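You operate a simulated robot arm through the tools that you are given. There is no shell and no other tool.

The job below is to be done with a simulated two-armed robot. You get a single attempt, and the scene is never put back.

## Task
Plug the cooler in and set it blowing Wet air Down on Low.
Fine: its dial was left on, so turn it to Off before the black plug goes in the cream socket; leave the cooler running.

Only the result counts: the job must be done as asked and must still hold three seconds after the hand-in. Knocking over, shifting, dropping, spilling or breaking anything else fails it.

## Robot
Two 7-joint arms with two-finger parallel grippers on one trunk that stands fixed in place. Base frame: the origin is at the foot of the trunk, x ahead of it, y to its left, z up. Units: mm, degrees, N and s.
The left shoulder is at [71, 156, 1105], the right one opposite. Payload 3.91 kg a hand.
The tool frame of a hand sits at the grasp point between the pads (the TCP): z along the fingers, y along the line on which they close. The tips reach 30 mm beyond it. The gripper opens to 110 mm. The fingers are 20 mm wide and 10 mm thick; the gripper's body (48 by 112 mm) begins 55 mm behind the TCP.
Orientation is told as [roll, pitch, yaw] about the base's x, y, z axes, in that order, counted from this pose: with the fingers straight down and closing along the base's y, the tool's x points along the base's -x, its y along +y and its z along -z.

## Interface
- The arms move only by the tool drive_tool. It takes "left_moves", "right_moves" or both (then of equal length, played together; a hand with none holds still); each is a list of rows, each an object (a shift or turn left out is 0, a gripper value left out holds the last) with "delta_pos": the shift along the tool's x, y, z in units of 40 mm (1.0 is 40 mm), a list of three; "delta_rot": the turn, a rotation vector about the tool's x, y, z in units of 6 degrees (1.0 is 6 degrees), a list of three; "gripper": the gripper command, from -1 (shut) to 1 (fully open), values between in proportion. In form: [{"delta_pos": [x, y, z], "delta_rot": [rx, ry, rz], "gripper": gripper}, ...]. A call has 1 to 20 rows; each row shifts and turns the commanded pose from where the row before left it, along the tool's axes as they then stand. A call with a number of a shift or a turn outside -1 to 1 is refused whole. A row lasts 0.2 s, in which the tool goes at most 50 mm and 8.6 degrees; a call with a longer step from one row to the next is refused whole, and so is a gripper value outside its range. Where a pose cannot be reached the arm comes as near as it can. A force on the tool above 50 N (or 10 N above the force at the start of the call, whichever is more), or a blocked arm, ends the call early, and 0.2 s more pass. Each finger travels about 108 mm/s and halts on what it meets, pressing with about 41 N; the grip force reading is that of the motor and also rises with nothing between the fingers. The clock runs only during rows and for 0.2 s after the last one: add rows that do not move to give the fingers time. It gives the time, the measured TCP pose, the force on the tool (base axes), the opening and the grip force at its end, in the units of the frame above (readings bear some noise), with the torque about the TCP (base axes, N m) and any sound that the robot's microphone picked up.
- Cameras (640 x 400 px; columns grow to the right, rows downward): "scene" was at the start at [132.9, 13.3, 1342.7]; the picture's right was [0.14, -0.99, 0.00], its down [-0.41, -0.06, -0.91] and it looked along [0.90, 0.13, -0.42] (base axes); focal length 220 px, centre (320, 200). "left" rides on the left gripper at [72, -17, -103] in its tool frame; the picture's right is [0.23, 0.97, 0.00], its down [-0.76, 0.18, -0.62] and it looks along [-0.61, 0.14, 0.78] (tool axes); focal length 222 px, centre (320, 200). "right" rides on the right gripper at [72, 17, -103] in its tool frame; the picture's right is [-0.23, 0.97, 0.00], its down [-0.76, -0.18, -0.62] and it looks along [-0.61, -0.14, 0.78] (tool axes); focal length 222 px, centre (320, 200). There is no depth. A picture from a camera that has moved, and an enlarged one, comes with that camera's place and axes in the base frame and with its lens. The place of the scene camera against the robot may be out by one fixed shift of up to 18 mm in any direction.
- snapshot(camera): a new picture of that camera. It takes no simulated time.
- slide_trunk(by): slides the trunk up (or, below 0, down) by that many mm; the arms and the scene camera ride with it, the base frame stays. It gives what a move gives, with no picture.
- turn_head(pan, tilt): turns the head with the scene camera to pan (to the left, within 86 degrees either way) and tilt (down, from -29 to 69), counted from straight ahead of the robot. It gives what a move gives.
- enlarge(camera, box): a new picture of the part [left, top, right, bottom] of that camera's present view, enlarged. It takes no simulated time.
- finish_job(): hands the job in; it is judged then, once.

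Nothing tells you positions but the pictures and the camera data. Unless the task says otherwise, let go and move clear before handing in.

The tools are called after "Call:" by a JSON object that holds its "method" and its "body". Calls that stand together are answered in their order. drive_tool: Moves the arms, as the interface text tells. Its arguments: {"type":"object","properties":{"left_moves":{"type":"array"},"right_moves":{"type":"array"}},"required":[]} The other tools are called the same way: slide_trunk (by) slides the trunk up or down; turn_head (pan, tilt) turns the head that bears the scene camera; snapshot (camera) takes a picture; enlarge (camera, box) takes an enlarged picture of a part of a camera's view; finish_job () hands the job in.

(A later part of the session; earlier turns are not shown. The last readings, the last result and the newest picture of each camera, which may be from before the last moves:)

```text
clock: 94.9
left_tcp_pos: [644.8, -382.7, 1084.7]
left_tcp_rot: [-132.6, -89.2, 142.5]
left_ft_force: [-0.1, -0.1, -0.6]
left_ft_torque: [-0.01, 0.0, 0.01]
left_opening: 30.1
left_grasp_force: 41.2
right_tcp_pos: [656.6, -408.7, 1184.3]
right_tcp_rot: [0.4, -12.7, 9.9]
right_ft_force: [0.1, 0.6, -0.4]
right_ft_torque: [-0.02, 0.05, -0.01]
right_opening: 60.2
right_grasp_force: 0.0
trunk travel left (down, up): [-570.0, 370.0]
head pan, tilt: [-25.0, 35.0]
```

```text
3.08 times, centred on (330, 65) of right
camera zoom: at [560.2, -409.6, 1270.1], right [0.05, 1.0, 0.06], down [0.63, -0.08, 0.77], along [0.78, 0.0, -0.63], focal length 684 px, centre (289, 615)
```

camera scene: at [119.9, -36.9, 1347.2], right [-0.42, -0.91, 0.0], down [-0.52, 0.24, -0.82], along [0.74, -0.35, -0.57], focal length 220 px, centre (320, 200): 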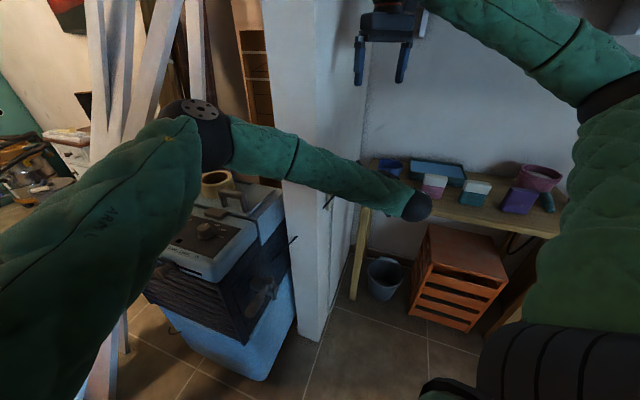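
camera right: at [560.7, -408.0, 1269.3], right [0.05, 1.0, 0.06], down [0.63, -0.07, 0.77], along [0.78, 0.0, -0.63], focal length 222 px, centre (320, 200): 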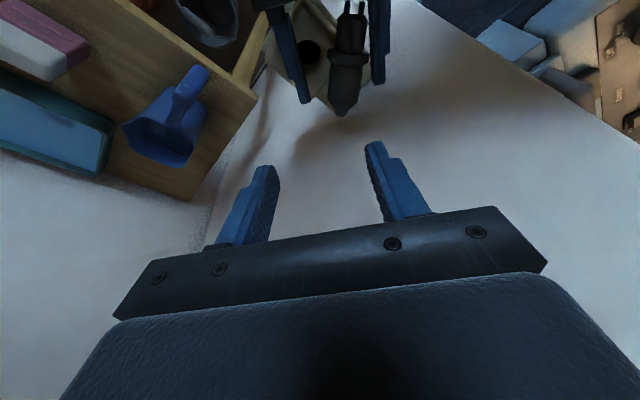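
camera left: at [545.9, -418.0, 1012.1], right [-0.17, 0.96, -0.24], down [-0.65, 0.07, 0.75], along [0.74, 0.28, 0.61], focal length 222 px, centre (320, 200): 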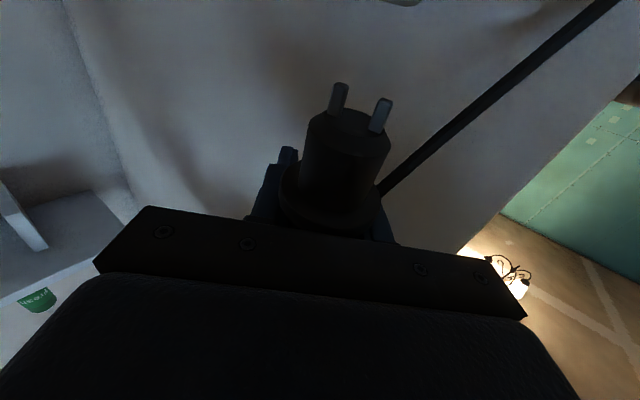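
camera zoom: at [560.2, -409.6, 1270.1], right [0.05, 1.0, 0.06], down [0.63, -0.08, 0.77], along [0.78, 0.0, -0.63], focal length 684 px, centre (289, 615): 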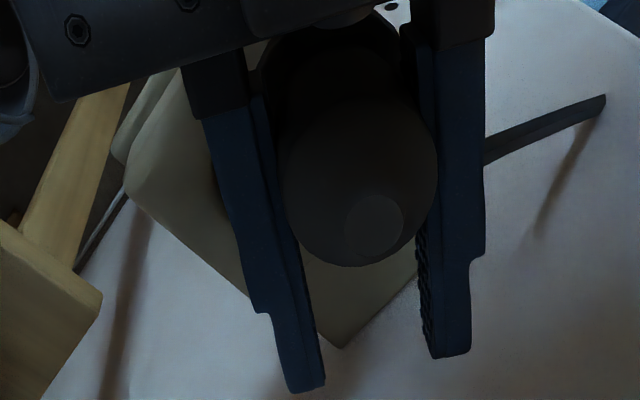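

Lifting straightened it: the plug is now held nose-down, squarely, just deeper toward the palm (30 mm behind the TCP). I raise the right hand again for a top view and turn the left heading by +15° so the wrist camera clears the socket box.

Call:
{"method": "drive_tool", "body": {"right_moves": [{"delta_pos": [0, 0, -0.75]}, {"delta_pos": [0, 0, -0.75]}, {"delta_pos": [0, 0, -0.75]}, {"delta_pos": [0, 0, -0.75]}, {"delta_rot": [0, 0.72, 0]}, {"delta_rot": [0, 0.72, 0]}, {"delta_rot": [0, 0.72, 0]}, {"delta_pos": [0, 0, 0]}]}}

Call:
{"method": "drive_tool", "body": {"left_moves": [{"delta_rot": [-0.83, 0, 0]}, {"delta_rot": [-0.83, 0, 0]}, {"delta_rot": [-0.83, 0, 0]}, {"delta_pos": [0, 0, 0]}]}}

Call:
{"method": "snapshot", "body": {"camera": "right"}}

Call:
{"method": "enlarge", "body": {"camera": "right", "box": [270, 50, 390, 170]}}

Call:
{"method": "enlarge", "body": {"camera": "left", "box": [240, 60, 420, 230]}}

```text
clock: 96.7
left_tcp_pos: [643.6, -383.5, 1085.0]
left_tcp_rot: [-135.8, -89.2, 145.7]
left_ft_force: [-0.8, 0.2, -0.6]
left_ft_torque: [0.0, 0.02, 0.0]
left_opening: 30.3
left_grasp_force: 41.0
right_tcp_pos: [628.9, -413.8, 1301.7]
right_tcp_rot: [0.4, 0.3, 10.1]
right_ft_force: [-0.2, 0.5, 0.9]
right_ft_torque: [0.01, 0.02, 0.01]
right_opening: 59.9
right_grasp_force: 0.1
trunk travel left (down, up): [-570.0, 370.0]
head pan, tilt: [-25.0, 35.0]
```

```text
clock: 97.7
left_tcp_pos: [662.5, -358.5, 1094.8]
left_tcp_rot: [-102.5, -89.1, 127.2]
left_ft_force: [-0.1, -0.2, -1.8]
left_ft_torque: [-0.02, -0.03, 0.03]
left_opening: 30.3
left_grasp_force: 41.0
left hand out of reach, approached as far as the arm can: row 2, 3
right_tcp_pos: [629.0, -413.8, 1302.4]
right_tcp_rot: [0.4, 0.2, 10.0]
right_ft_force: [-0.1, -0.5, 0.6]
right_ft_torque: [0.03, 0.03, 0.05]
right_opening: 60.1
right_grasp_force: 0.1
trunk travel left (down, up): [-570.0, 370.0]
head pan, tilt: [-25.0, 35.0]
```

```text
taken
camera right: at [554.5, -411.2, 1405.9], right [0.05, 1.0, 0.01], down [0.78, -0.05, 0.62], along [0.62, -0.03, -0.79], focal length 222 px, centre (320, 200)
```

right: 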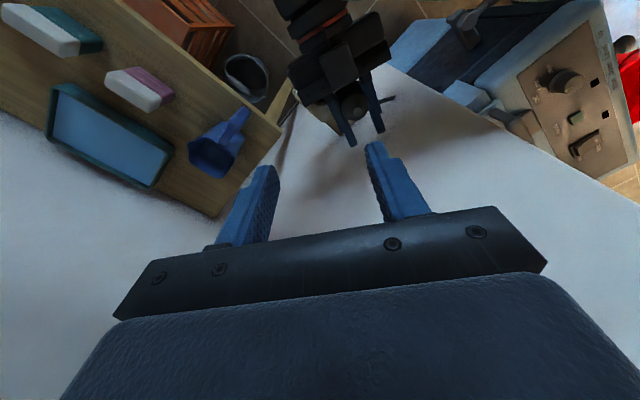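

```text
3.33 times, centred on (330, 110) of right
camera zoom: at [554.5, -411.2, 1405.9], right [0.05, 1.0, 0.01], down [0.78, -0.05, 0.62], along [0.62, -0.03, -0.79], focal length 740 px, centre (287, 500)
```

zoom: 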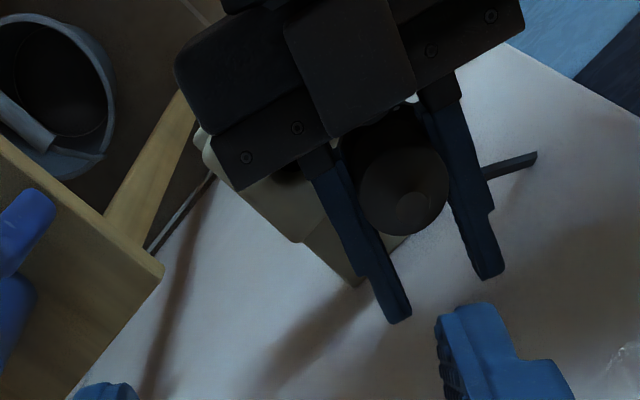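

```text
2.35 times, centred on (330, 145) of left
camera zoom: at [575.5, -417.5, 1023.5], right [-0.4, 0.88, -0.24], down [-0.65, -0.09, 0.76], along [0.65, 0.46, 0.61], focal length 523 px, centre (296, 329)
```

zoom: 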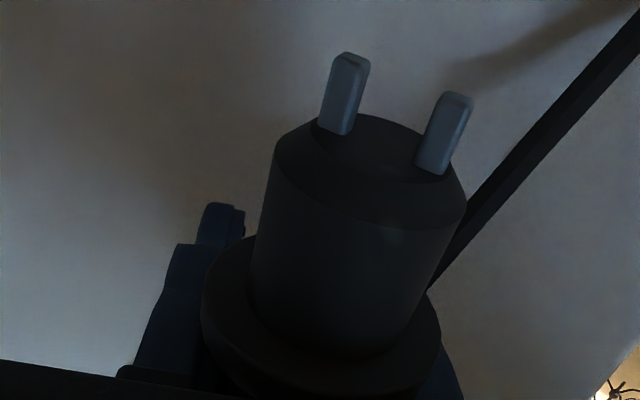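

That heading is beyond the arm's limit, so I turn the left hand back. New plan: since the plug's rear sticks up between the left fingers, the right hand can take it from above and insert it vertically.

Call:
{"method": "drive_tool", "body": {"left_moves": [{"delta_rot": [0.82, 0, 0]}, {"delta_rot": [0.82, 0, 0]}, {"delta_rot": [0.82, 0, 0]}, {"delta_pos": [0.1, -0.25, -0.25]}, {"delta_pos": [0.15, -0.28, -0.3]}, {"delta_pos": [0, 0, 0]}]}}

Call:
{"method": "snapshot", "body": {"camera": "right"}}

Call:
{"method": "enlarge", "body": {"camera": "right", "box": [270, 50, 390, 170]}}

```text
clock: 99.1
left_tcp_pos: [642.8, -381.6, 1086.2]
left_tcp_rot: [-138.2, -89.3, 148.3]
left_ft_force: [-0.7, -0.1, -0.4]
left_ft_torque: [-0.01, -0.02, 0.01]
left_opening: 30.1
left_grasp_force: 41.1
right_tcp_pos: [628.2, -412.3, 1301.4]
right_tcp_rot: [0.3, 0.2, 10.0]
right_ft_force: [0.0, 0.4, 0.4]
right_ft_torque: [-0.04, 0.0, 0.0]
right_opening: 60.0
right_grasp_force: 0.1
trunk travel left (down, up): [-570.0, 370.0]
head pan, tilt: [-25.0, 35.0]
```

```text
taken
camera right: at [553.2, -409.7, 1407.2], right [0.05, 1.0, 0.01], down [0.78, -0.05, 0.62], along [0.62, -0.03, -0.78], focal length 222 px, centre (320, 200)
```

right: 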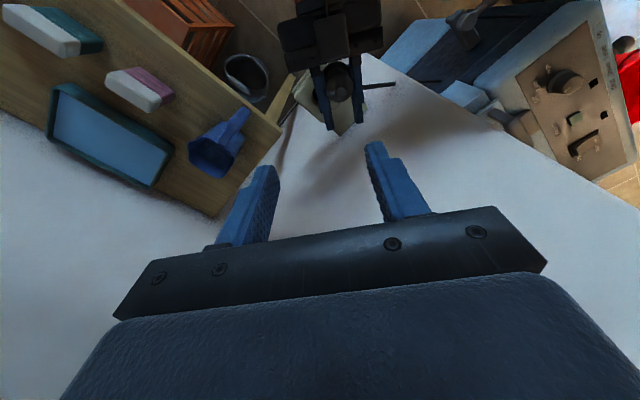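

```text
3.33 times, centred on (330, 110) of right
camera zoom: at [553.2, -409.7, 1407.2], right [0.05, 1.0, 0.01], down [0.78, -0.05, 0.62], along [0.62, -0.03, -0.78], focal length 740 px, centre (287, 500)
```

zoom: 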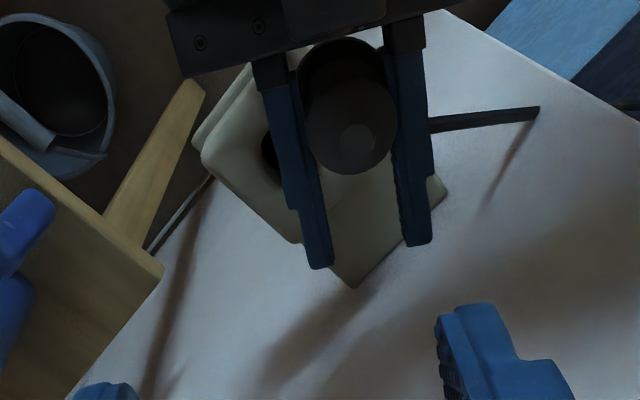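

The plug's rear is at about [618, -389, 1121]. I bring the right hand above it and look closely.

Call:
{"method": "drive_tool", "body": {"right_moves": [{"delta_pos": [0.034, 0.157, 0.665]}, {"delta_pos": [0.034, 0.157, 0.665]}, {"delta_pos": [0.034, 0.157, 0.665]}, {"delta_pos": [0.034, 0.157, 0.665]}, {"delta_pos": [0, 0, 0]}]}}

Call:
{"method": "snapshot", "body": {"camera": "right"}}

Call:
{"method": "enlarge", "body": {"camera": "right", "box": [250, 60, 410, 200]}}

Call:
{"method": "snapshot", "body": {"camera": "scene"}}

```text
clock: 100.3
left_tcp_pos: [643.1, -382.0, 1085.7]
left_tcp_rot: [-134.5, -89.2, 144.6]
left_ft_force: [0.4, 0.3, -0.1]
left_ft_torque: [0.03, -0.02, -0.03]
left_opening: 30.2
left_grasp_force: 41.1
right_tcp_pos: [615.9, -388.3, 1194.1]
right_tcp_rot: [0.4, 0.3, 10.0]
right_ft_force: [-0.2, 0.4, 0.5]
right_ft_torque: [-0.01, -0.02, -0.02]
right_opening: 59.7
right_grasp_force: 0.0
trunk travel left (down, up): [-570.0, 370.0]
head pan, tilt: [-25.0, 35.0]
```

```text
taken
camera right: at [542.3, -385.7, 1299.2], right [0.05, 1.0, 0.01], down [0.78, -0.05, 0.62], along [0.62, -0.03, -0.78], focal length 222 px, centre (320, 200)
```

right: 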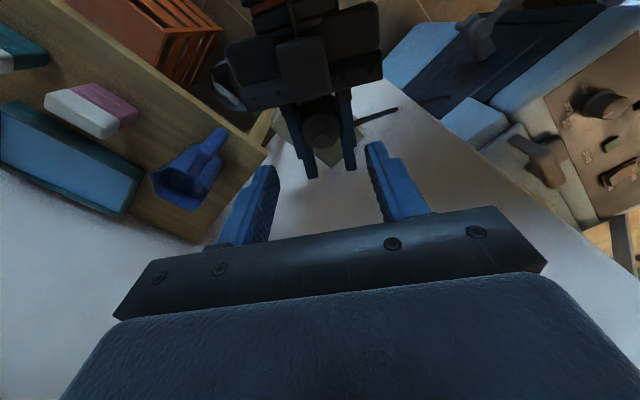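

```text
2.86 times, centred on (330, 130) of right
camera zoom: at [542.3, -385.7, 1299.2], right [0.05, 1.0, 0.01], down [0.78, -0.05, 0.62], along [0.62, -0.03, -0.78], focal length 635 px, centre (291, 400)
```

zoom: 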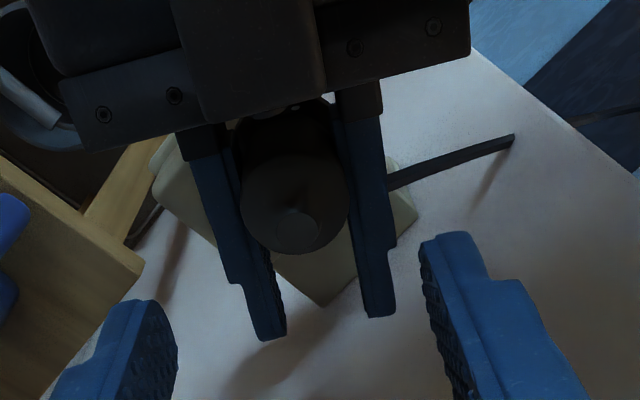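

```text
taken
camera scene: at [121.1, -37.1, 1346.6], right [-0.42, -0.91, 0.0], down [-0.52, 0.24, -0.82], along [0.74, -0.35, -0.57], focal length 220 px, centre (320, 200)
```

scene: 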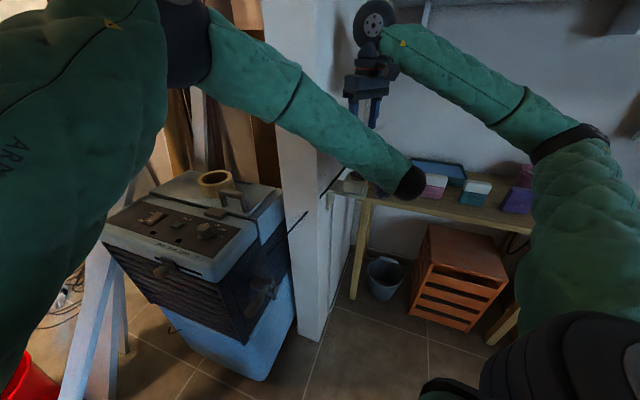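

Aligned over the plug's rear. I descend so the right fingertips stop just above the left fingers, then close on the rear body.

Call:
{"method": "drive_tool", "body": {"right_moves": [{"delta_pos": [0, 0, 0.6]}, {"delta_pos": [0, 0, 0.6]}, {"delta_pos": [0, 0, 0.4]}, {"delta_pos": [0, 0, 0]}]}}

Call:
{"method": "snapshot", "body": {"camera": "right"}}

Call:
{"method": "enlarge", "body": {"camera": "right", "box": [230, 80, 410, 230]}}

```text
clock: 101.3
left_tcp_pos: [641.9, -382.9, 1087.1]
left_tcp_rot: [-134.5, -89.1, 144.5]
left_ft_force: [-0.6, 0.8, -1.1]
left_ft_torque: [-0.01, 0.01, 0.02]
left_opening: 30.4
left_grasp_force: 40.7
right_tcp_pos: [615.1, -387.9, 1130.8]
right_tcp_rot: [0.4, 0.2, 10.0]
right_ft_force: [-0.7, -0.4, 0.4]
right_ft_torque: [-0.02, -0.01, 0.0]
right_opening: 60.1
right_grasp_force: 0.1
trunk travel left (down, up): [-570.0, 370.0]
head pan, tilt: [-25.0, 35.0]
```

```text
taken
camera right: at [542.3, -385.2, 1235.2], right [0.05, 1.0, 0.01], down [0.78, -0.05, 0.62], along [0.62, -0.03, -0.79], focal length 222 px, centre (320, 200)
```

right: 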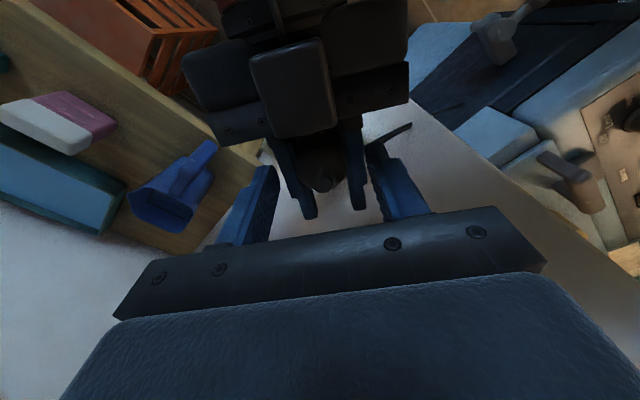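

```text
2.67 times, centred on (320, 155) of right
camera zoom: at [542.3, -385.2, 1235.2], right [0.05, 1.0, 0.01], down [0.78, -0.05, 0.62], along [0.62, -0.03, -0.79], focal length 592 px, centre (320, 320)
```

zoom: 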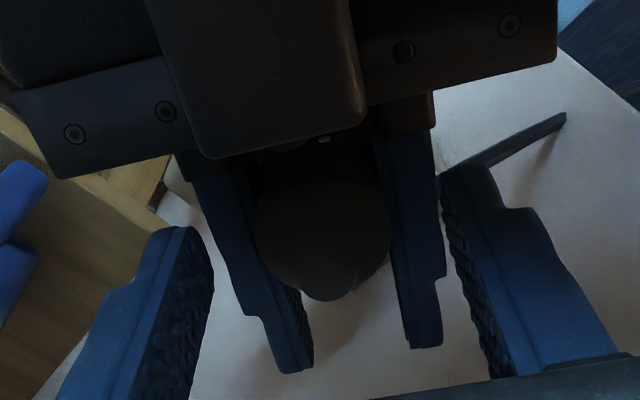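

Call:
{"method": "drive_tool", "body": {"right_moves": [{"gripper": -0.4}, {"gripper": -1}, {"gripper": -1}, {"gripper": -1}]}}

Call:
{"method": "enlarge", "body": {"camera": "right", "box": [230, 80, 410, 230]}}

Call:
{"method": "enlarge", "body": {"camera": "left", "box": [240, 60, 420, 230]}}

```text
clock: 102.3
left_tcp_pos: [642.8, -382.4, 1086.9]
left_tcp_rot: [-134.1, -89.2, 144.2]
left_ft_force: [6.5, -15.2, -0.9]
left_ft_torque: [0.38, 0.11, 0.42]
left_opening: 30.5
left_grasp_force: 40.8
right_tcp_pos: [617.6, -388.1, 1130.5]
right_tcp_rot: [0.5, 0.2, 10.1]
right_ft_force: [-6.3, 15.7, -0.1]
right_ft_torque: [0.31, 0.18, 0.02]
right_opening: 30.4
right_grasp_force: 41.2
trunk travel left (down, up): [-570.0, 370.0]
head pan, tilt: [-25.0, 35.0]
```

```text
2.67 times, centred on (320, 155) of right
camera zoom: at [542.4, -385.1, 1235.2], right [0.05, 1.0, 0.01], down [0.78, -0.05, 0.62], along [0.62, -0.03, -0.79], focal length 592 px, centre (320, 320)
```

zoom: 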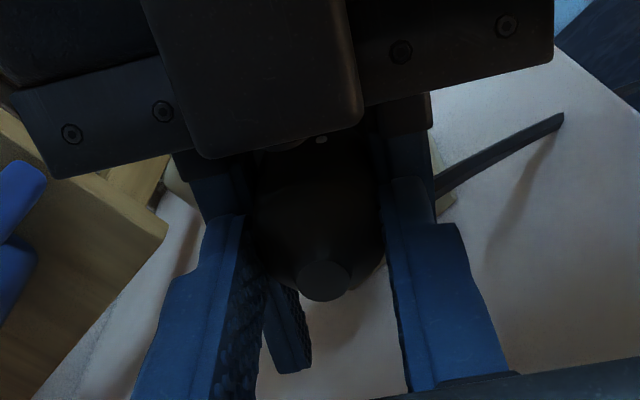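

```text
2.35 times, centred on (330, 145) of left
camera zoom: at [545.1, -418.1, 1013.9], right [-0.17, 0.96, -0.24], down [-0.65, 0.07, 0.75], along [0.74, 0.28, 0.61], focal length 523 px, centre (296, 329)
```

zoom: 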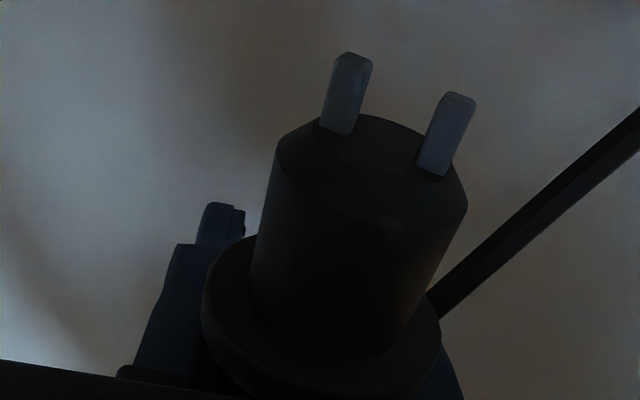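

Both hands now hold it (right 30.4 mm, 41 N). I open the left gripper, then lift the plug straight up with the right.

Call:
{"method": "drive_tool", "body": {"left_moves": [{"gripper": 0.2}, {"gripper": 0.45}, {"gripper": 0.45}, {"gripper": 0.45}]}}

Call:
{"method": "drive_tool", "body": {"right_moves": [{"delta_pos": [0, 0, -0.5]}, {"delta_pos": [0, 0, -0.75]}, {"delta_pos": [0, 0, -0.75]}, {"delta_pos": [0, 0, -0.75]}, {"delta_pos": [0, 0, -0.5]}, {"delta_pos": [0, 0, 0]}]}}

Call:
{"method": "snapshot", "body": {"camera": "right"}}

Call:
{"method": "snapshot", "body": {"camera": "scene"}}

Call:
{"method": "snapshot", "body": {"camera": "left"}}

```text
clock: 103.3
left_tcp_pos: [643.5, -384.1, 1086.1]
left_tcp_rot: [-134.8, -89.2, 144.9]
left_ft_force: [-0.1, -0.9, 0.0]
left_ft_torque: [-0.01, 0.0, -0.01]
left_opening: 79.8
left_grasp_force: 0.0
right_tcp_pos: [618.5, -388.3, 1130.4]
right_tcp_rot: [0.3, 0.2, 9.9]
right_ft_force: [-0.5, -0.5, 0.4]
right_ft_torque: [0.0, -0.01, -0.02]
right_opening: 30.3
right_grasp_force: 41.2
trunk travel left (down, up): [-570.0, 370.0]
head pan, tilt: [-25.0, 35.0]
```

```text
clock: 104.7
left_tcp_pos: [643.1, -383.1, 1085.1]
left_tcp_rot: [-135.3, -89.2, 145.6]
left_ft_force: [0.1, 0.4, 1.3]
left_ft_torque: [-0.01, 0.0, 0.06]
left_opening: 79.7
left_grasp_force: 0.0
right_tcp_pos: [620.1, -391.5, 1259.4]
right_tcp_rot: [0.6, 0.2, 10.0]
right_ft_force: [0.3, 1.0, 0.3]
right_ft_torque: [0.02, -0.01, 0.0]
right_opening: 30.1
right_grasp_force: 41.7
trunk travel left (down, up): [-570.0, 370.0]
head pan, tilt: [-25.0, 35.0]
```

```text
taken
camera right: at [544.6, -387.5, 1364.3], right [0.06, 1.0, 0.01], down [0.78, -0.05, 0.62], along [0.62, -0.03, -0.79], focal length 222 px, centre (320, 200)
```

right: 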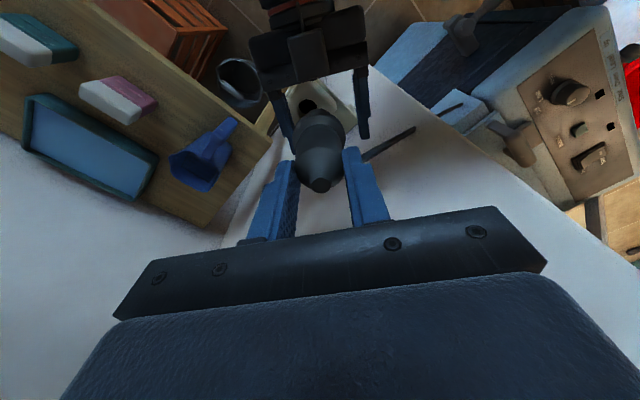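

```text
taken
camera scene: at [121.6, -37.8, 1346.4], right [-0.42, -0.91, 0.0], down [-0.52, 0.24, -0.82], along [0.74, -0.35, -0.57], focal length 220 px, centre (320, 200)
```

scene: 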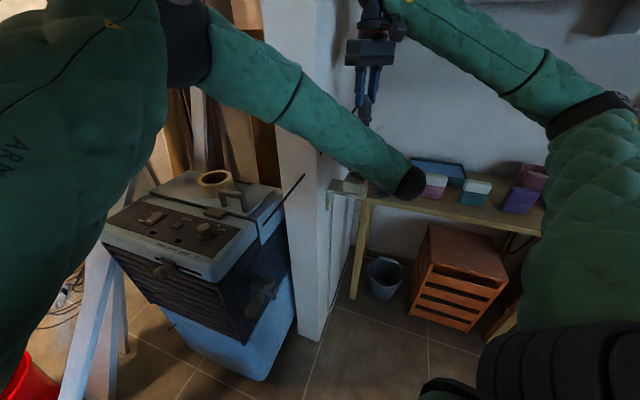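

```text
taken
camera left: at [545.3, -418.3, 1013.6], right [-0.17, 0.96, -0.24], down [-0.65, 0.07, 0.75], along [0.74, 0.28, 0.61], focal length 222 px, centre (320, 200)
```

left: 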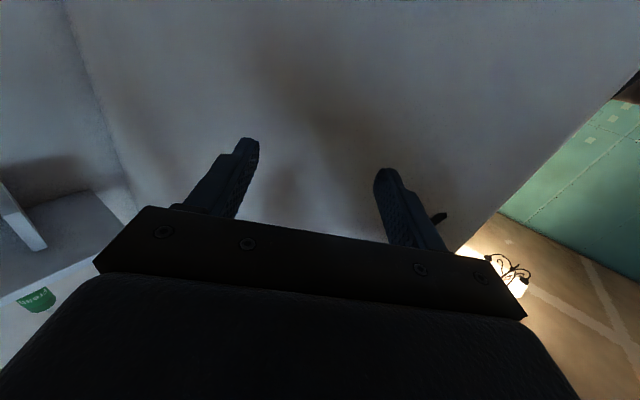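

The right hand now holds the plug upright by its rear in free air. I withdraw the left hand along its earlier path: first shift and turn its heading, then pitch it down while backing out.

Call:
{"method": "drive_tool", "body": {"left_moves": [{"delta_pos": [0, -0.4, -0.07], "gripper": -0.2}, {"delta_pos": [0, -0.4, -0.07]}, {"delta_rot": [0.97, 0, 0]}, {"delta_rot": [0.97, 0, 0]}, {"delta_rot": [0.97, 0, 0]}, {"delta_rot": [0.97, 0, 0]}, {"delta_rot": [0.97, 0, 0]}, {"delta_rot": [0.97, 0, 0]}, {"delta_pos": [0, 0, 0]}]}}

Call:
{"method": "snapshot", "body": {"camera": "scene"}}

```text
clock: 106.7
left_tcp_pos: [642.9, -416.5, 1086.5]
left_tcp_rot: [-170.4, -89.2, 145.4]
left_ft_force: [0.6, -0.1, 0.1]
left_ft_torque: [0.0, 0.02, -0.01]
left_opening: 44.0
left_grasp_force: 0.1
right_tcp_pos: [618.5, -389.6, 1258.4]
right_tcp_rot: [0.4, 0.3, 10.0]
right_ft_force: [0.0, -1.0, -0.5]
right_ft_torque: [0.04, -0.01, 0.0]
right_opening: 30.5
right_grasp_force: 40.9
trunk travel left (down, up): [-570.0, 370.0]
head pan, tilt: [-25.0, 35.0]
```

```text
taken
camera scene: at [121.4, -38.0, 1346.5], right [-0.42, -0.91, 0.0], down [-0.52, 0.24, -0.82], along [0.74, -0.35, -0.57], focal length 220 px, centre (320, 200)
```

scene: 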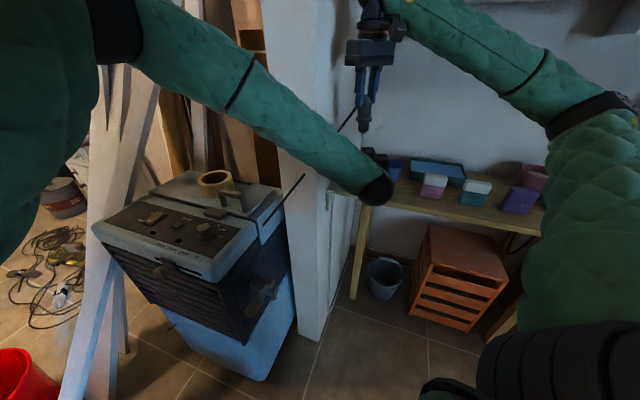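

Good, heading is −25°. Now the reverse pitching path, first half.

Call:
{"method": "drive_tool", "body": {"left_moves": [{"delta_pos": [-0.067, 0.148, -0.028], "delta_rot": [0, 1, 0]}, {"delta_pos": [-0.058, 0.148, -0.092], "delta_rot": [0, 1, 0]}, {"delta_pos": [-0.036, 0.148, -0.15], "delta_rot": [0, 1, 0]}, {"delta_pos": [-0.003, 0.148, -0.205], "delta_rot": [0, 1, 0]}, {"delta_pos": [0.039, 0.148, -0.25], "delta_rot": [0, 1, 0]}, {"delta_pos": [0.09, 0.148, -0.29], "delta_rot": [0, 1, 0]}, {"delta_pos": [0.145, 0.148, -0.315], "delta_rot": [0, 1, 0]}, {"delta_pos": [0, 0, 0]}]}}

Call:
{"method": "snapshot", "body": {"camera": "scene"}}

```text
clock: 108.5
left_tcp_pos: [613.0, -355.3, 1103.8]
left_tcp_rot: [-0.2, -48.8, -24.7]
left_ft_force: [0.5, -0.1, -0.2]
left_ft_torque: [-0.01, 0.0, -0.01]
left_opening: 44.0
left_grasp_force: 0.0
right_tcp_pos: [618.6, -390.5, 1258.7]
right_tcp_rot: [0.3, 0.1, 9.9]
right_ft_force: [0.2, -0.2, -0.4]
right_ft_torque: [0.04, -0.04, 0.05]
right_opening: 30.3
right_grasp_force: 41.2
trunk travel left (down, up): [-570.0, 370.0]
head pan, tilt: [-25.0, 35.0]
```

```text
taken
camera scene: at [121.4, -37.8, 1346.5], right [-0.42, -0.91, 0.0], down [-0.52, 0.24, -0.82], along [0.74, -0.35, -0.57], focal length 220 px, centre (320, 200)
```

scene: 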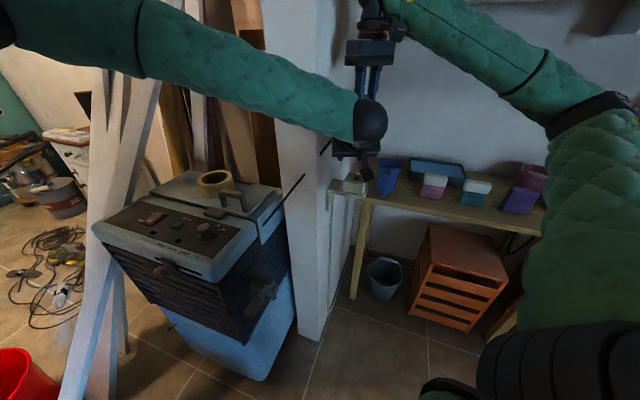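

Call:
{"method": "drive_tool", "body": {"left_moves": [{"delta_pos": [0.21, 0.148, -0.33], "delta_rot": [0, 1, 0]}, {"delta_pos": [0.27, 0.148, -0.33], "delta_rot": [0, 1, 0]}, {"delta_pos": [0.33, 0.148, -0.32], "delta_rot": [0, 1, 0]}, {"delta_pos": [0.385, 0.148, -0.3], "delta_rot": [0, 1, 0]}, {"delta_pos": [0.435, 0.148, -0.27], "delta_rot": [0, 1, 0]}, {"delta_pos": [0.475, 0.148, -0.225], "delta_rot": [0, 1, 0]}, {"delta_pos": [0.51, 0.148, -0.18], "delta_rot": [0, 1, 0]}, {"delta_pos": [0.53, 0.148, -0.12], "delta_rot": [0, 1, 0]}, {"delta_pos": [0, 0, 0]}]}}

Call:
{"method": "snapshot", "body": {"camera": "scene"}}

```text
clock: 110.5
left_tcp_pos: [492.2, -248.3, 1122.4]
left_tcp_rot: [0.0, -0.7, -24.7]
left_ft_force: [-0.1, 0.4, -0.2]
left_ft_torque: [0.02, 0.01, 0.02]
left_opening: 44.3
left_grasp_force: 0.0
right_tcp_pos: [618.5, -390.1, 1259.6]
right_tcp_rot: [0.5, 0.1, 10.1]
right_ft_force: [0.4, -0.6, 0.4]
right_ft_torque: [-0.05, 0.01, 0.01]
right_opening: 30.3
right_grasp_force: 40.8
trunk travel left (down, up): [-570.0, 370.0]
head pan, tilt: [-25.0, 35.0]
```

```text
taken
camera scene: at [121.1, -37.5, 1346.5], right [-0.42, -0.91, 0.0], down [-0.52, 0.24, -0.82], along [0.74, -0.35, -0.57], focal length 220 px, centre (320, 200)
```

scene: 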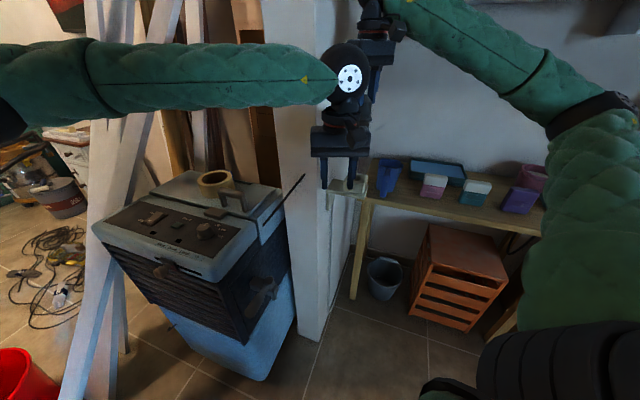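

The left hand is out. I move it back over toward the cooler side, clearing the view of the socket.

Call:
{"method": "drive_tool", "body": {"left_moves": [{"delta_pos": [0.186, 0.856, -0.078]}, {"delta_pos": [0.186, 0.856, -0.078]}, {"delta_pos": [0.186, 0.856, -0.078]}, {"delta_pos": [0.186, 0.856, -0.078]}, {"delta_pos": [0.186, 0.856, -0.078]}, {"delta_pos": [0.186, 0.856, -0.078]}, {"delta_pos": [0.186, 0.856, -0.078]}, {"delta_pos": [0.186, 0.856, -0.078]}, {"delta_pos": [0.186, 0.856, -0.078]}, {"delta_pos": [0, 0, 0]}]}}

Call:
{"method": "snapshot", "body": {"camera": "scene"}}

Call:
{"method": "enlarge", "body": {"camera": "scene", "box": [310, 40, 430, 210]}}

Call:
{"method": "enlarge", "body": {"camera": "right", "box": [250, 60, 410, 220]}}

```text
clock: 112.7
left_tcp_pos: [560.6, 59.7, 1149.2]
left_tcp_rot: [-0.2, -0.8, -24.8]
left_ft_force: [0.2, -1.2, -0.5]
left_ft_torque: [0.04, -0.01, -0.02]
left_opening: 44.3
left_grasp_force: 0.1
right_tcp_pos: [618.4, -389.3, 1259.8]
right_tcp_rot: [0.5, 0.2, 10.0]
right_ft_force: [-0.2, -0.4, -0.7]
right_ft_torque: [0.04, 0.01, -0.01]
right_opening: 30.0
right_grasp_force: 41.1
trunk travel left (down, up): [-570.0, 370.0]
head pan, tilt: [-25.0, 35.0]
```

```text
taken
camera scene: at [121.5, -38.2, 1346.4], right [-0.42, -0.91, 0.0], down [-0.52, 0.24, -0.82], along [0.74, -0.35, -0.57], focal length 220 px, centre (320, 200)
```

scene: 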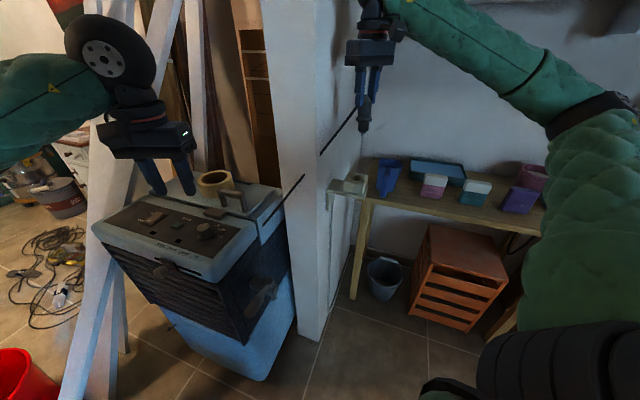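

```text
2.35 times, centred on (370, 125) of scene
camera zoom: at [121.5, -38.2, 1346.4], right [-0.42, -0.91, 0.0], down [-0.52, 0.24, -0.82], along [0.74, -0.35, -0.57], focal length 519 px, centre (202, 376)
```

zoom: 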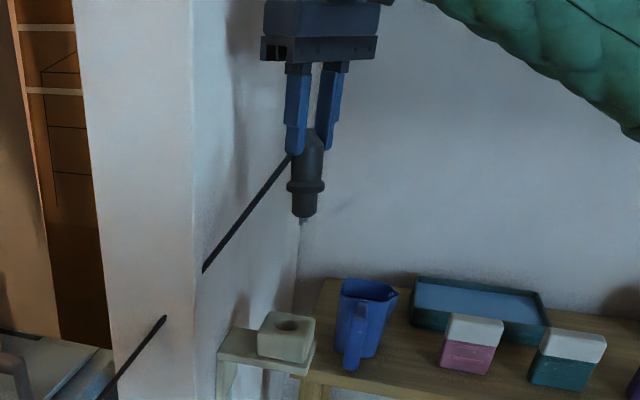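

```text
2.50 times, centred on (330, 140) of right
camera zoom: at [544.5, -387.7, 1364.1], right [0.05, 1.0, 0.01], down [0.78, -0.05, 0.62], along [0.62, -0.03, -0.79], focal length 555 px, centre (295, 350)
```

zoom: 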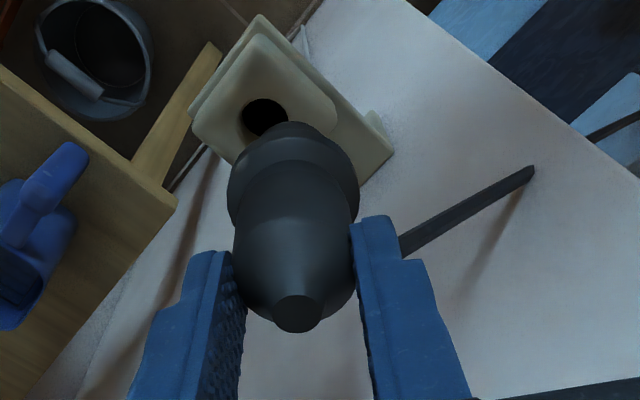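

Now both cameras see the plug clearly in the right hand; it leans about 7.5° (nose toward the robot). I pitch the right hand to make it vertical and move it over the hole.

Call:
{"method": "drive_tool", "body": {"right_moves": [{"delta_rot": [0, -0.625, 0]}, {"delta_rot": [0, -0.625, 0]}, {"delta_pos": [-0.0375, -0.131, 0.708]}, {"delta_pos": [-0.0375, -0.131, 0.708]}, {"delta_pos": [-0.0375, -0.131, 0.708]}, {"delta_pos": [-0.0375, -0.131, 0.708]}, {"delta_pos": [-0.0375, -0.131, 0.65]}, {"delta_pos": [0, 0, 0]}]}}

Call:
{"method": "enlarge", "body": {"camera": "scene", "box": [320, 110, 400, 210]}}

Call:
{"method": "enlarge", "body": {"camera": "right", "box": [250, 60, 410, 220]}}

```text
clock: 114.5
left_tcp_pos: [562.3, 61.3, 1148.3]
left_tcp_rot: [-0.2, -0.9, -24.9]
left_ft_force: [-0.4, 0.6, 0.5]
left_ft_torque: [0.0, -0.01, 0.03]
left_opening: 43.9
left_grasp_force: 0.2
right_tcp_pos: [648.1, -407.8, 1124.4]
right_tcp_rot: [0.5, -7.4, 10.0]
right_ft_force: [-0.2, -0.4, -1.3]
right_ft_torque: [0.01, 0.02, 0.0]
right_opening: 30.3
right_grasp_force: 41.0
trunk travel left (down, up): [-570.0, 370.0]
head pan, tilt: [-25.0, 35.0]
```

```text
4.00 times, centred on (360, 160) of scene
camera zoom: at [121.2, -36.8, 1346.5], right [-0.42, -0.91, 0.0], down [-0.52, 0.24, -0.82], along [0.74, -0.35, -0.57], focal length 882 px, centre (160, 360)
```

zoom: 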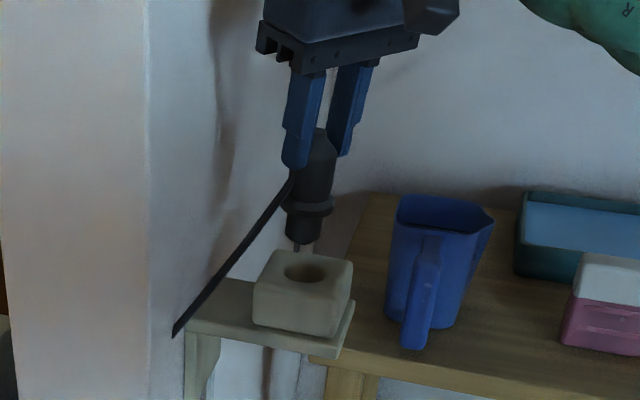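

```text
2.50 times, centred on (330, 140) of right
camera zoom: at [559.6, -407.0, 1219.0], right [0.05, 1.0, 0.04], down [0.7, -0.06, 0.71], along [0.71, -0.01, -0.7], focal length 555 px, centre (295, 350)
```

zoom: 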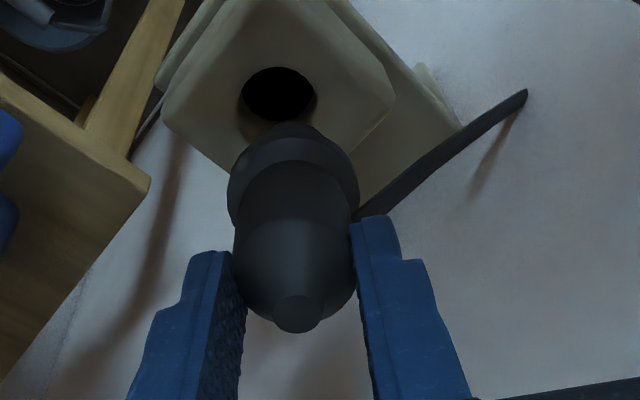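

Call:
{"method": "enlarge", "body": {"camera": "scene", "box": [336, 140, 372, 190]}}

Call:
{"method": "enlarge", "body": {"camera": "right", "box": [300, 70, 370, 210]}}

```text
8.00 times, centred on (354, 165) of scene
camera zoom: at [121.2, -36.8, 1346.5], right [-0.42, -0.91, 0.0], down [-0.52, 0.24, -0.82], along [0.74, -0.35, -0.57], focal length 1763 px, centre (48, 480)
```

zoom: 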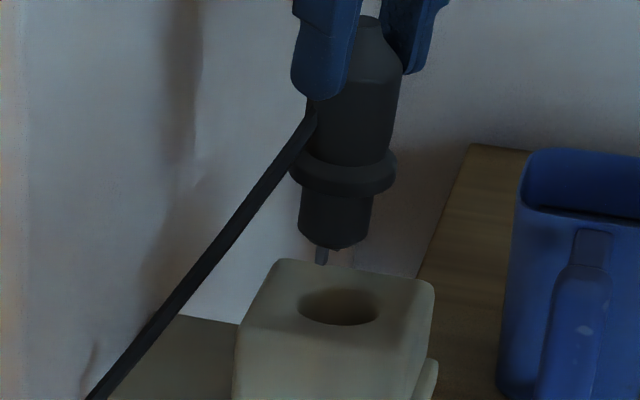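

```text
2.86 times, centred on (335, 140) of right
camera zoom: at [559.6, -407.0, 1219.0], right [0.05, 1.0, 0.04], down [0.7, -0.06, 0.71], along [0.71, -0.01, -0.7], focal length 635 px, centre (277, 371)
```

zoom: 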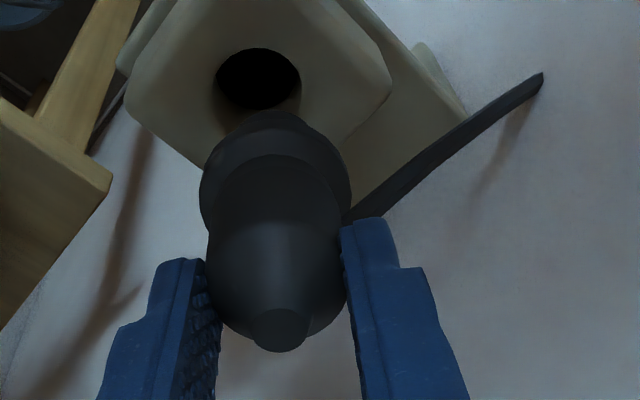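

The scene view shows the nose now leaning about 4.5° forward, so my earlier lean estimate was too large; I pitch back 4.5° and re-measure against the hole.

Call:
{"method": "drive_tool", "body": {"right_moves": [{"delta_rot": [0, 0.75, 0]}, {"delta_pos": [0, 0, 0]}]}}

Call:
{"method": "enlarge", "body": {"camera": "scene", "box": [336, 140, 372, 190]}}

Call:
{"method": "enlarge", "body": {"camera": "right", "box": [300, 70, 370, 210]}}

```text
clock: 115.1
left_tcp_pos: [559.9, 60.0, 1149.3]
left_tcp_rot: [-0.1, -0.8, -24.8]
left_ft_force: [-0.4, 0.9, -0.3]
left_ft_torque: [-0.03, -0.02, 0.03]
left_opening: 44.1
left_grasp_force: 0.1
right_tcp_pos: [646.1, -408.6, 1125.9]
right_tcp_rot: [0.4, -2.7, 10.1]
right_ft_force: [-0.1, 1.1, -0.5]
right_ft_torque: [0.0, -0.02, -0.03]
right_opening: 30.2
right_grasp_force: 41.3
trunk travel left (down, up): [-570.0, 370.0]
head pan, tilt: [-25.0, 35.0]
```

```text
8.00 times, centred on (354, 165) of scene
camera zoom: at [120.7, -37.4, 1346.6], right [-0.42, -0.91, 0.0], down [-0.52, 0.24, -0.82], along [0.74, -0.35, -0.57], focal length 1763 px, centre (48, 480)
```

zoom: 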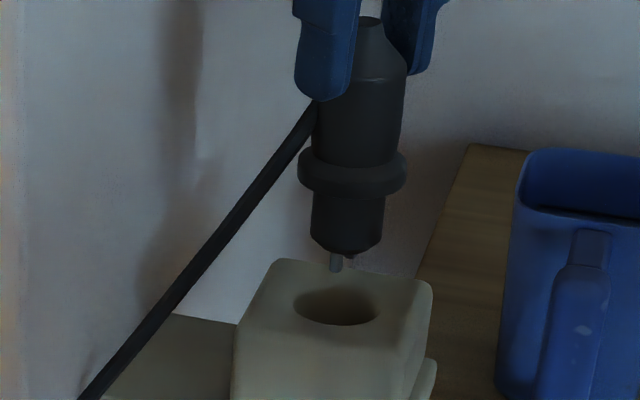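

```text
2.86 times, centred on (335, 140) of right
camera zoom: at [566.9, -406.9, 1225.6], right [0.05, 1.0, 0.02], down [0.75, -0.05, 0.66], along [0.66, -0.02, -0.75], focal length 635 px, centre (277, 371)
```

zoom: 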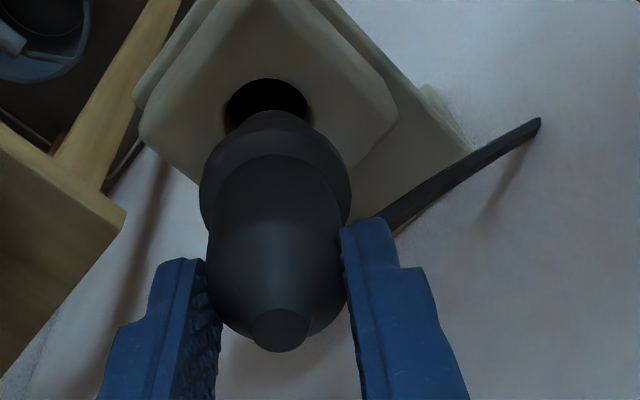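

Lean is now about zero. Combining both views, the plug axis is about 4 mm short in the forward direction and 2.5 mm too far left; I correct and lower 18 mm.

Call:
{"method": "drive_tool", "body": {"right_moves": [{"delta_pos": [-0.1075, -0.0625, 0.005]}, {"delta_pos": [0.021, 0, 0.45]}, {"delta_pos": [0, 0, 0]}]}}

Call:
{"method": "enlarge", "body": {"camera": "scene", "box": [336, 150, 372, 190]}}

Call:
{"method": "enlarge", "body": {"camera": "right", "box": [300, 90, 370, 210]}}

```text
clock: 115.9
left_tcp_pos: [559.9, 60.6, 1149.4]
left_tcp_rot: [-0.3, -0.8, -24.8]
left_ft_force: [0.4, -0.3, 0.2]
left_ft_torque: [0.03, 0.0, 0.01]
left_opening: 44.3
left_grasp_force: 0.0
right_tcp_pos: [651.1, -410.4, 1105.4]
right_tcp_rot: [0.5, -2.7, 10.0]
right_ft_force: [-0.3, 0.2, -1.7]
right_ft_torque: [0.01, 0.0, -0.02]
right_opening: 30.2
right_grasp_force: 41.7
trunk travel left (down, up): [-570.0, 370.0]
head pan, tilt: [-25.0, 35.0]
```

```text
10.00 times, centred on (354, 170) of scene
camera zoom: at [121.4, -36.7, 1346.5], right [-0.42, -0.91, 0.0], down [-0.52, 0.24, -0.82], along [0.74, -0.35, -0.57], focal length 2204 px, centre (-20, 500)
```

zoom: 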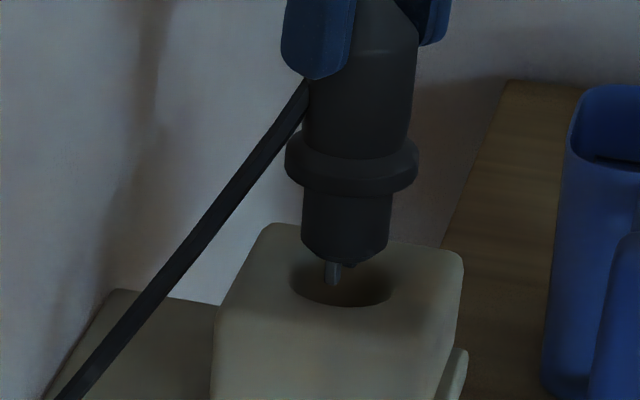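

```text
3.33 times, centred on (335, 150) of right
camera zoom: at [571.9, -408.2, 1206.8], right [0.05, 1.0, 0.02], down [0.75, -0.05, 0.66], along [0.66, -0.02, -0.75], focal length 740 px, centre (270, 367)
```

zoom: 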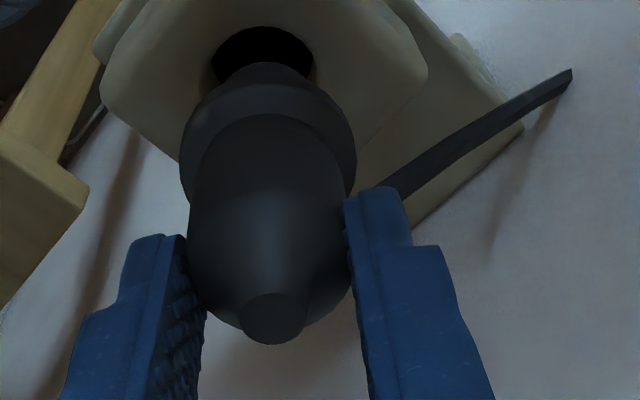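

Alignment now looks within about 1 mm in both views. I lower slowly.

Call:
{"method": "drive_tool", "body": {"right_moves": [{"delta_pos": [0.006, 0, 0.125]}, {"delta_pos": [0.006, 0, 0.125]}, {"delta_pos": [0.006, 0, 0.125]}, {"delta_pos": [0.006, 0, 0.125]}, {"delta_pos": [0, 0, 0]}]}}

Call:
{"method": "enlarge", "body": {"camera": "scene", "box": [336, 150, 372, 190]}}

Call:
{"method": "enlarge", "body": {"camera": "right", "box": [300, 90, 370, 210]}}

```text
clock: 117.1
left_tcp_pos: [561.7, 60.8, 1148.7]
left_tcp_rot: [-0.1, -0.8, -24.8]
left_ft_force: [-0.9, -0.4, 0.3]
left_ft_torque: [-0.01, 0.02, 0.01]
left_opening: 43.8
left_grasp_force: 0.0
right_tcp_pos: [651.2, -410.9, 1086.0]
right_tcp_rot: [0.4, -2.8, 10.0]
right_ft_force: [-0.7, -0.6, -0.3]
right_ft_torque: [0.0, 0.0, -0.02]
right_opening: 30.4
right_grasp_force: 41.1
trunk travel left (down, up): [-570.0, 370.0]
head pan, tilt: [-25.0, 35.0]
```

```text
10.00 times, centred on (354, 170) of scene
camera zoom: at [121.5, -37.0, 1346.5], right [-0.42, -0.91, 0.0], down [-0.52, 0.24, -0.82], along [0.74, -0.35, -0.57], focal length 2204 px, centre (-20, 500)
```

zoom: 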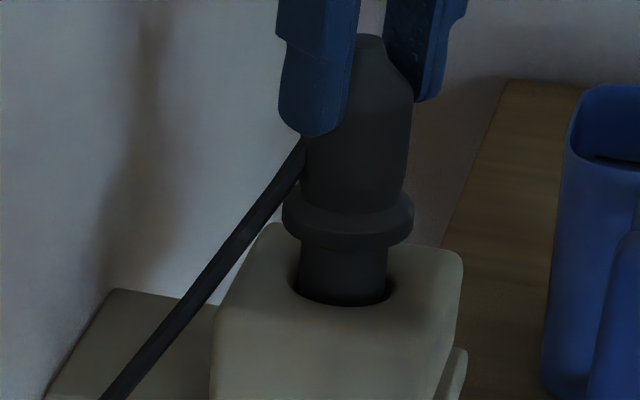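

```text
3.33 times, centred on (335, 150) of right
camera zoom: at [572.5, -409.6, 1187.3], right [0.05, 1.0, 0.02], down [0.75, -0.05, 0.66], along [0.66, -0.02, -0.75], focal length 740 px, centre (270, 367)
```

zoom: 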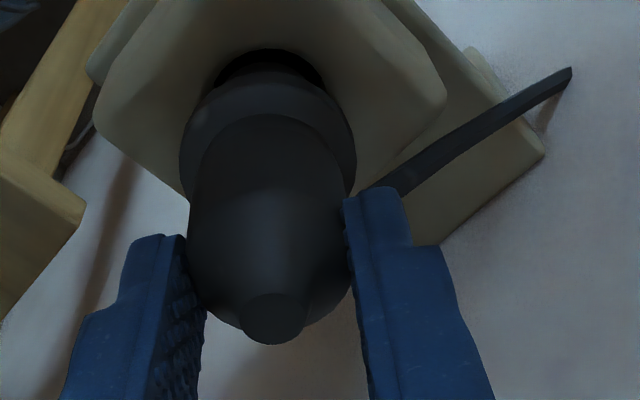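

The nose is visibly inside the hole with no force. I keep lowering.

Call:
{"method": "drive_tool", "body": {"right_moves": [{"delta_pos": [0.005, 0, 0.1]}, {"delta_pos": [0.005, 0, 0.1]}, {"delta_pos": [0.005, 0, 0.1]}, {"delta_pos": [0.005, 0, 0.1]}, {"delta_pos": [0, 0, 0]}]}}

Call:
{"method": "enlarge", "body": {"camera": "scene", "box": [336, 150, 372, 190]}}

```text
clock: 118.3
left_tcp_pos: [562.0, 59.6, 1149.3]
left_tcp_rot: [-0.2, -0.8, -24.7]
left_ft_force: [-0.4, 0.2, 0.3]
left_ft_torque: [0.03, 0.0, -0.02]
left_opening: 44.0
left_grasp_force: 0.1
right_tcp_pos: [652.1, -410.8, 1071.6]
right_tcp_rot: [0.4, -2.8, 10.0]
right_ft_force: [-0.1, 0.3, -1.2]
right_ft_torque: [0.02, 0.02, -0.01]
right_opening: 30.3
right_grasp_force: 40.9
trunk travel left (down, up): [-570.0, 370.0]
head pan, tilt: [-25.0, 35.0]
```

```text
10.00 times, centred on (354, 170) of scene
camera zoom: at [121.4, -37.1, 1346.5], right [-0.42, -0.91, 0.0], down [-0.52, 0.24, -0.82], along [0.74, -0.35, -0.57], focal length 2204 px, centre (-20, 500)
```

zoom: 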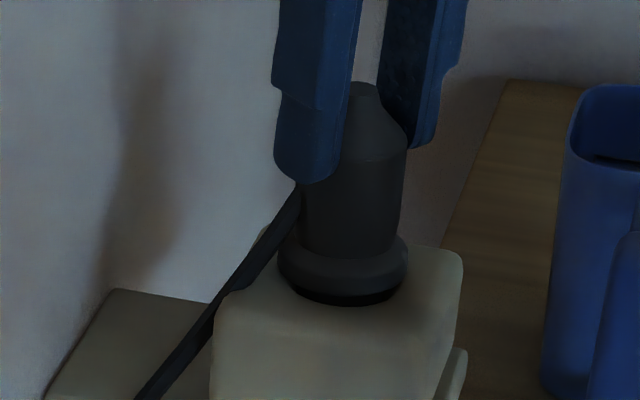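

Call:
{"method": "drive_tool", "body": {"right_moves": [{"delta_pos": [0.002, 0, 0.05]}, {"delta_pos": [0.002, 0, 0.05]}, {"delta_pos": [0.002, 0, 0.04]}, {"delta_pos": [0, 0, 0]}]}}

Call:
{"method": "enlarge", "body": {"camera": "scene", "box": [336, 150, 372, 190]}}

```text
clock: 119.3
left_tcp_pos: [558.9, 60.3, 1149.7]
left_tcp_rot: [-0.2, -0.9, -24.8]
left_ft_force: [0.6, 0.1, 0.4]
left_ft_torque: [0.01, 0.0, 0.02]
left_opening: 44.1
left_grasp_force: 0.1
right_tcp_pos: [651.4, -410.2, 1068.7]
right_tcp_rot: [0.5, -3.0, 9.8]
right_ft_force: [5.4, -7.1, 31.2]
right_ft_torque: [-0.22, -0.88, -0.08]
right_opening: 30.2
right_grasp_force: 41.2
trunk travel left (down, up): [-570.0, 370.0]
head pan, tilt: [-25.0, 35.0]
```

```text
10.00 times, centred on (354, 170) of scene
camera zoom: at [119.8, -36.5, 1347.1], right [-0.42, -0.91, 0.0], down [-0.52, 0.24, -0.82], along [0.74, -0.35, -0.57], focal length 2204 px, centre (-20, 500)
```

zoom: 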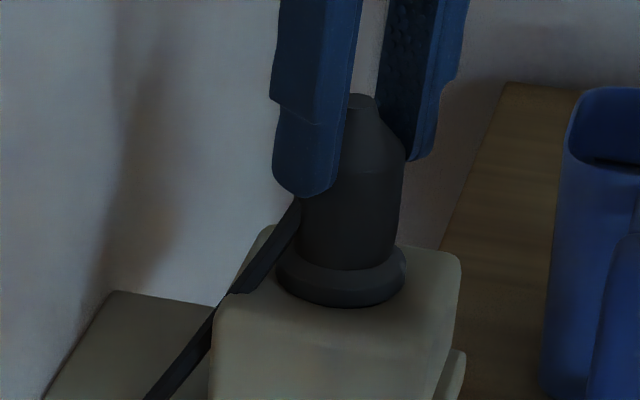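

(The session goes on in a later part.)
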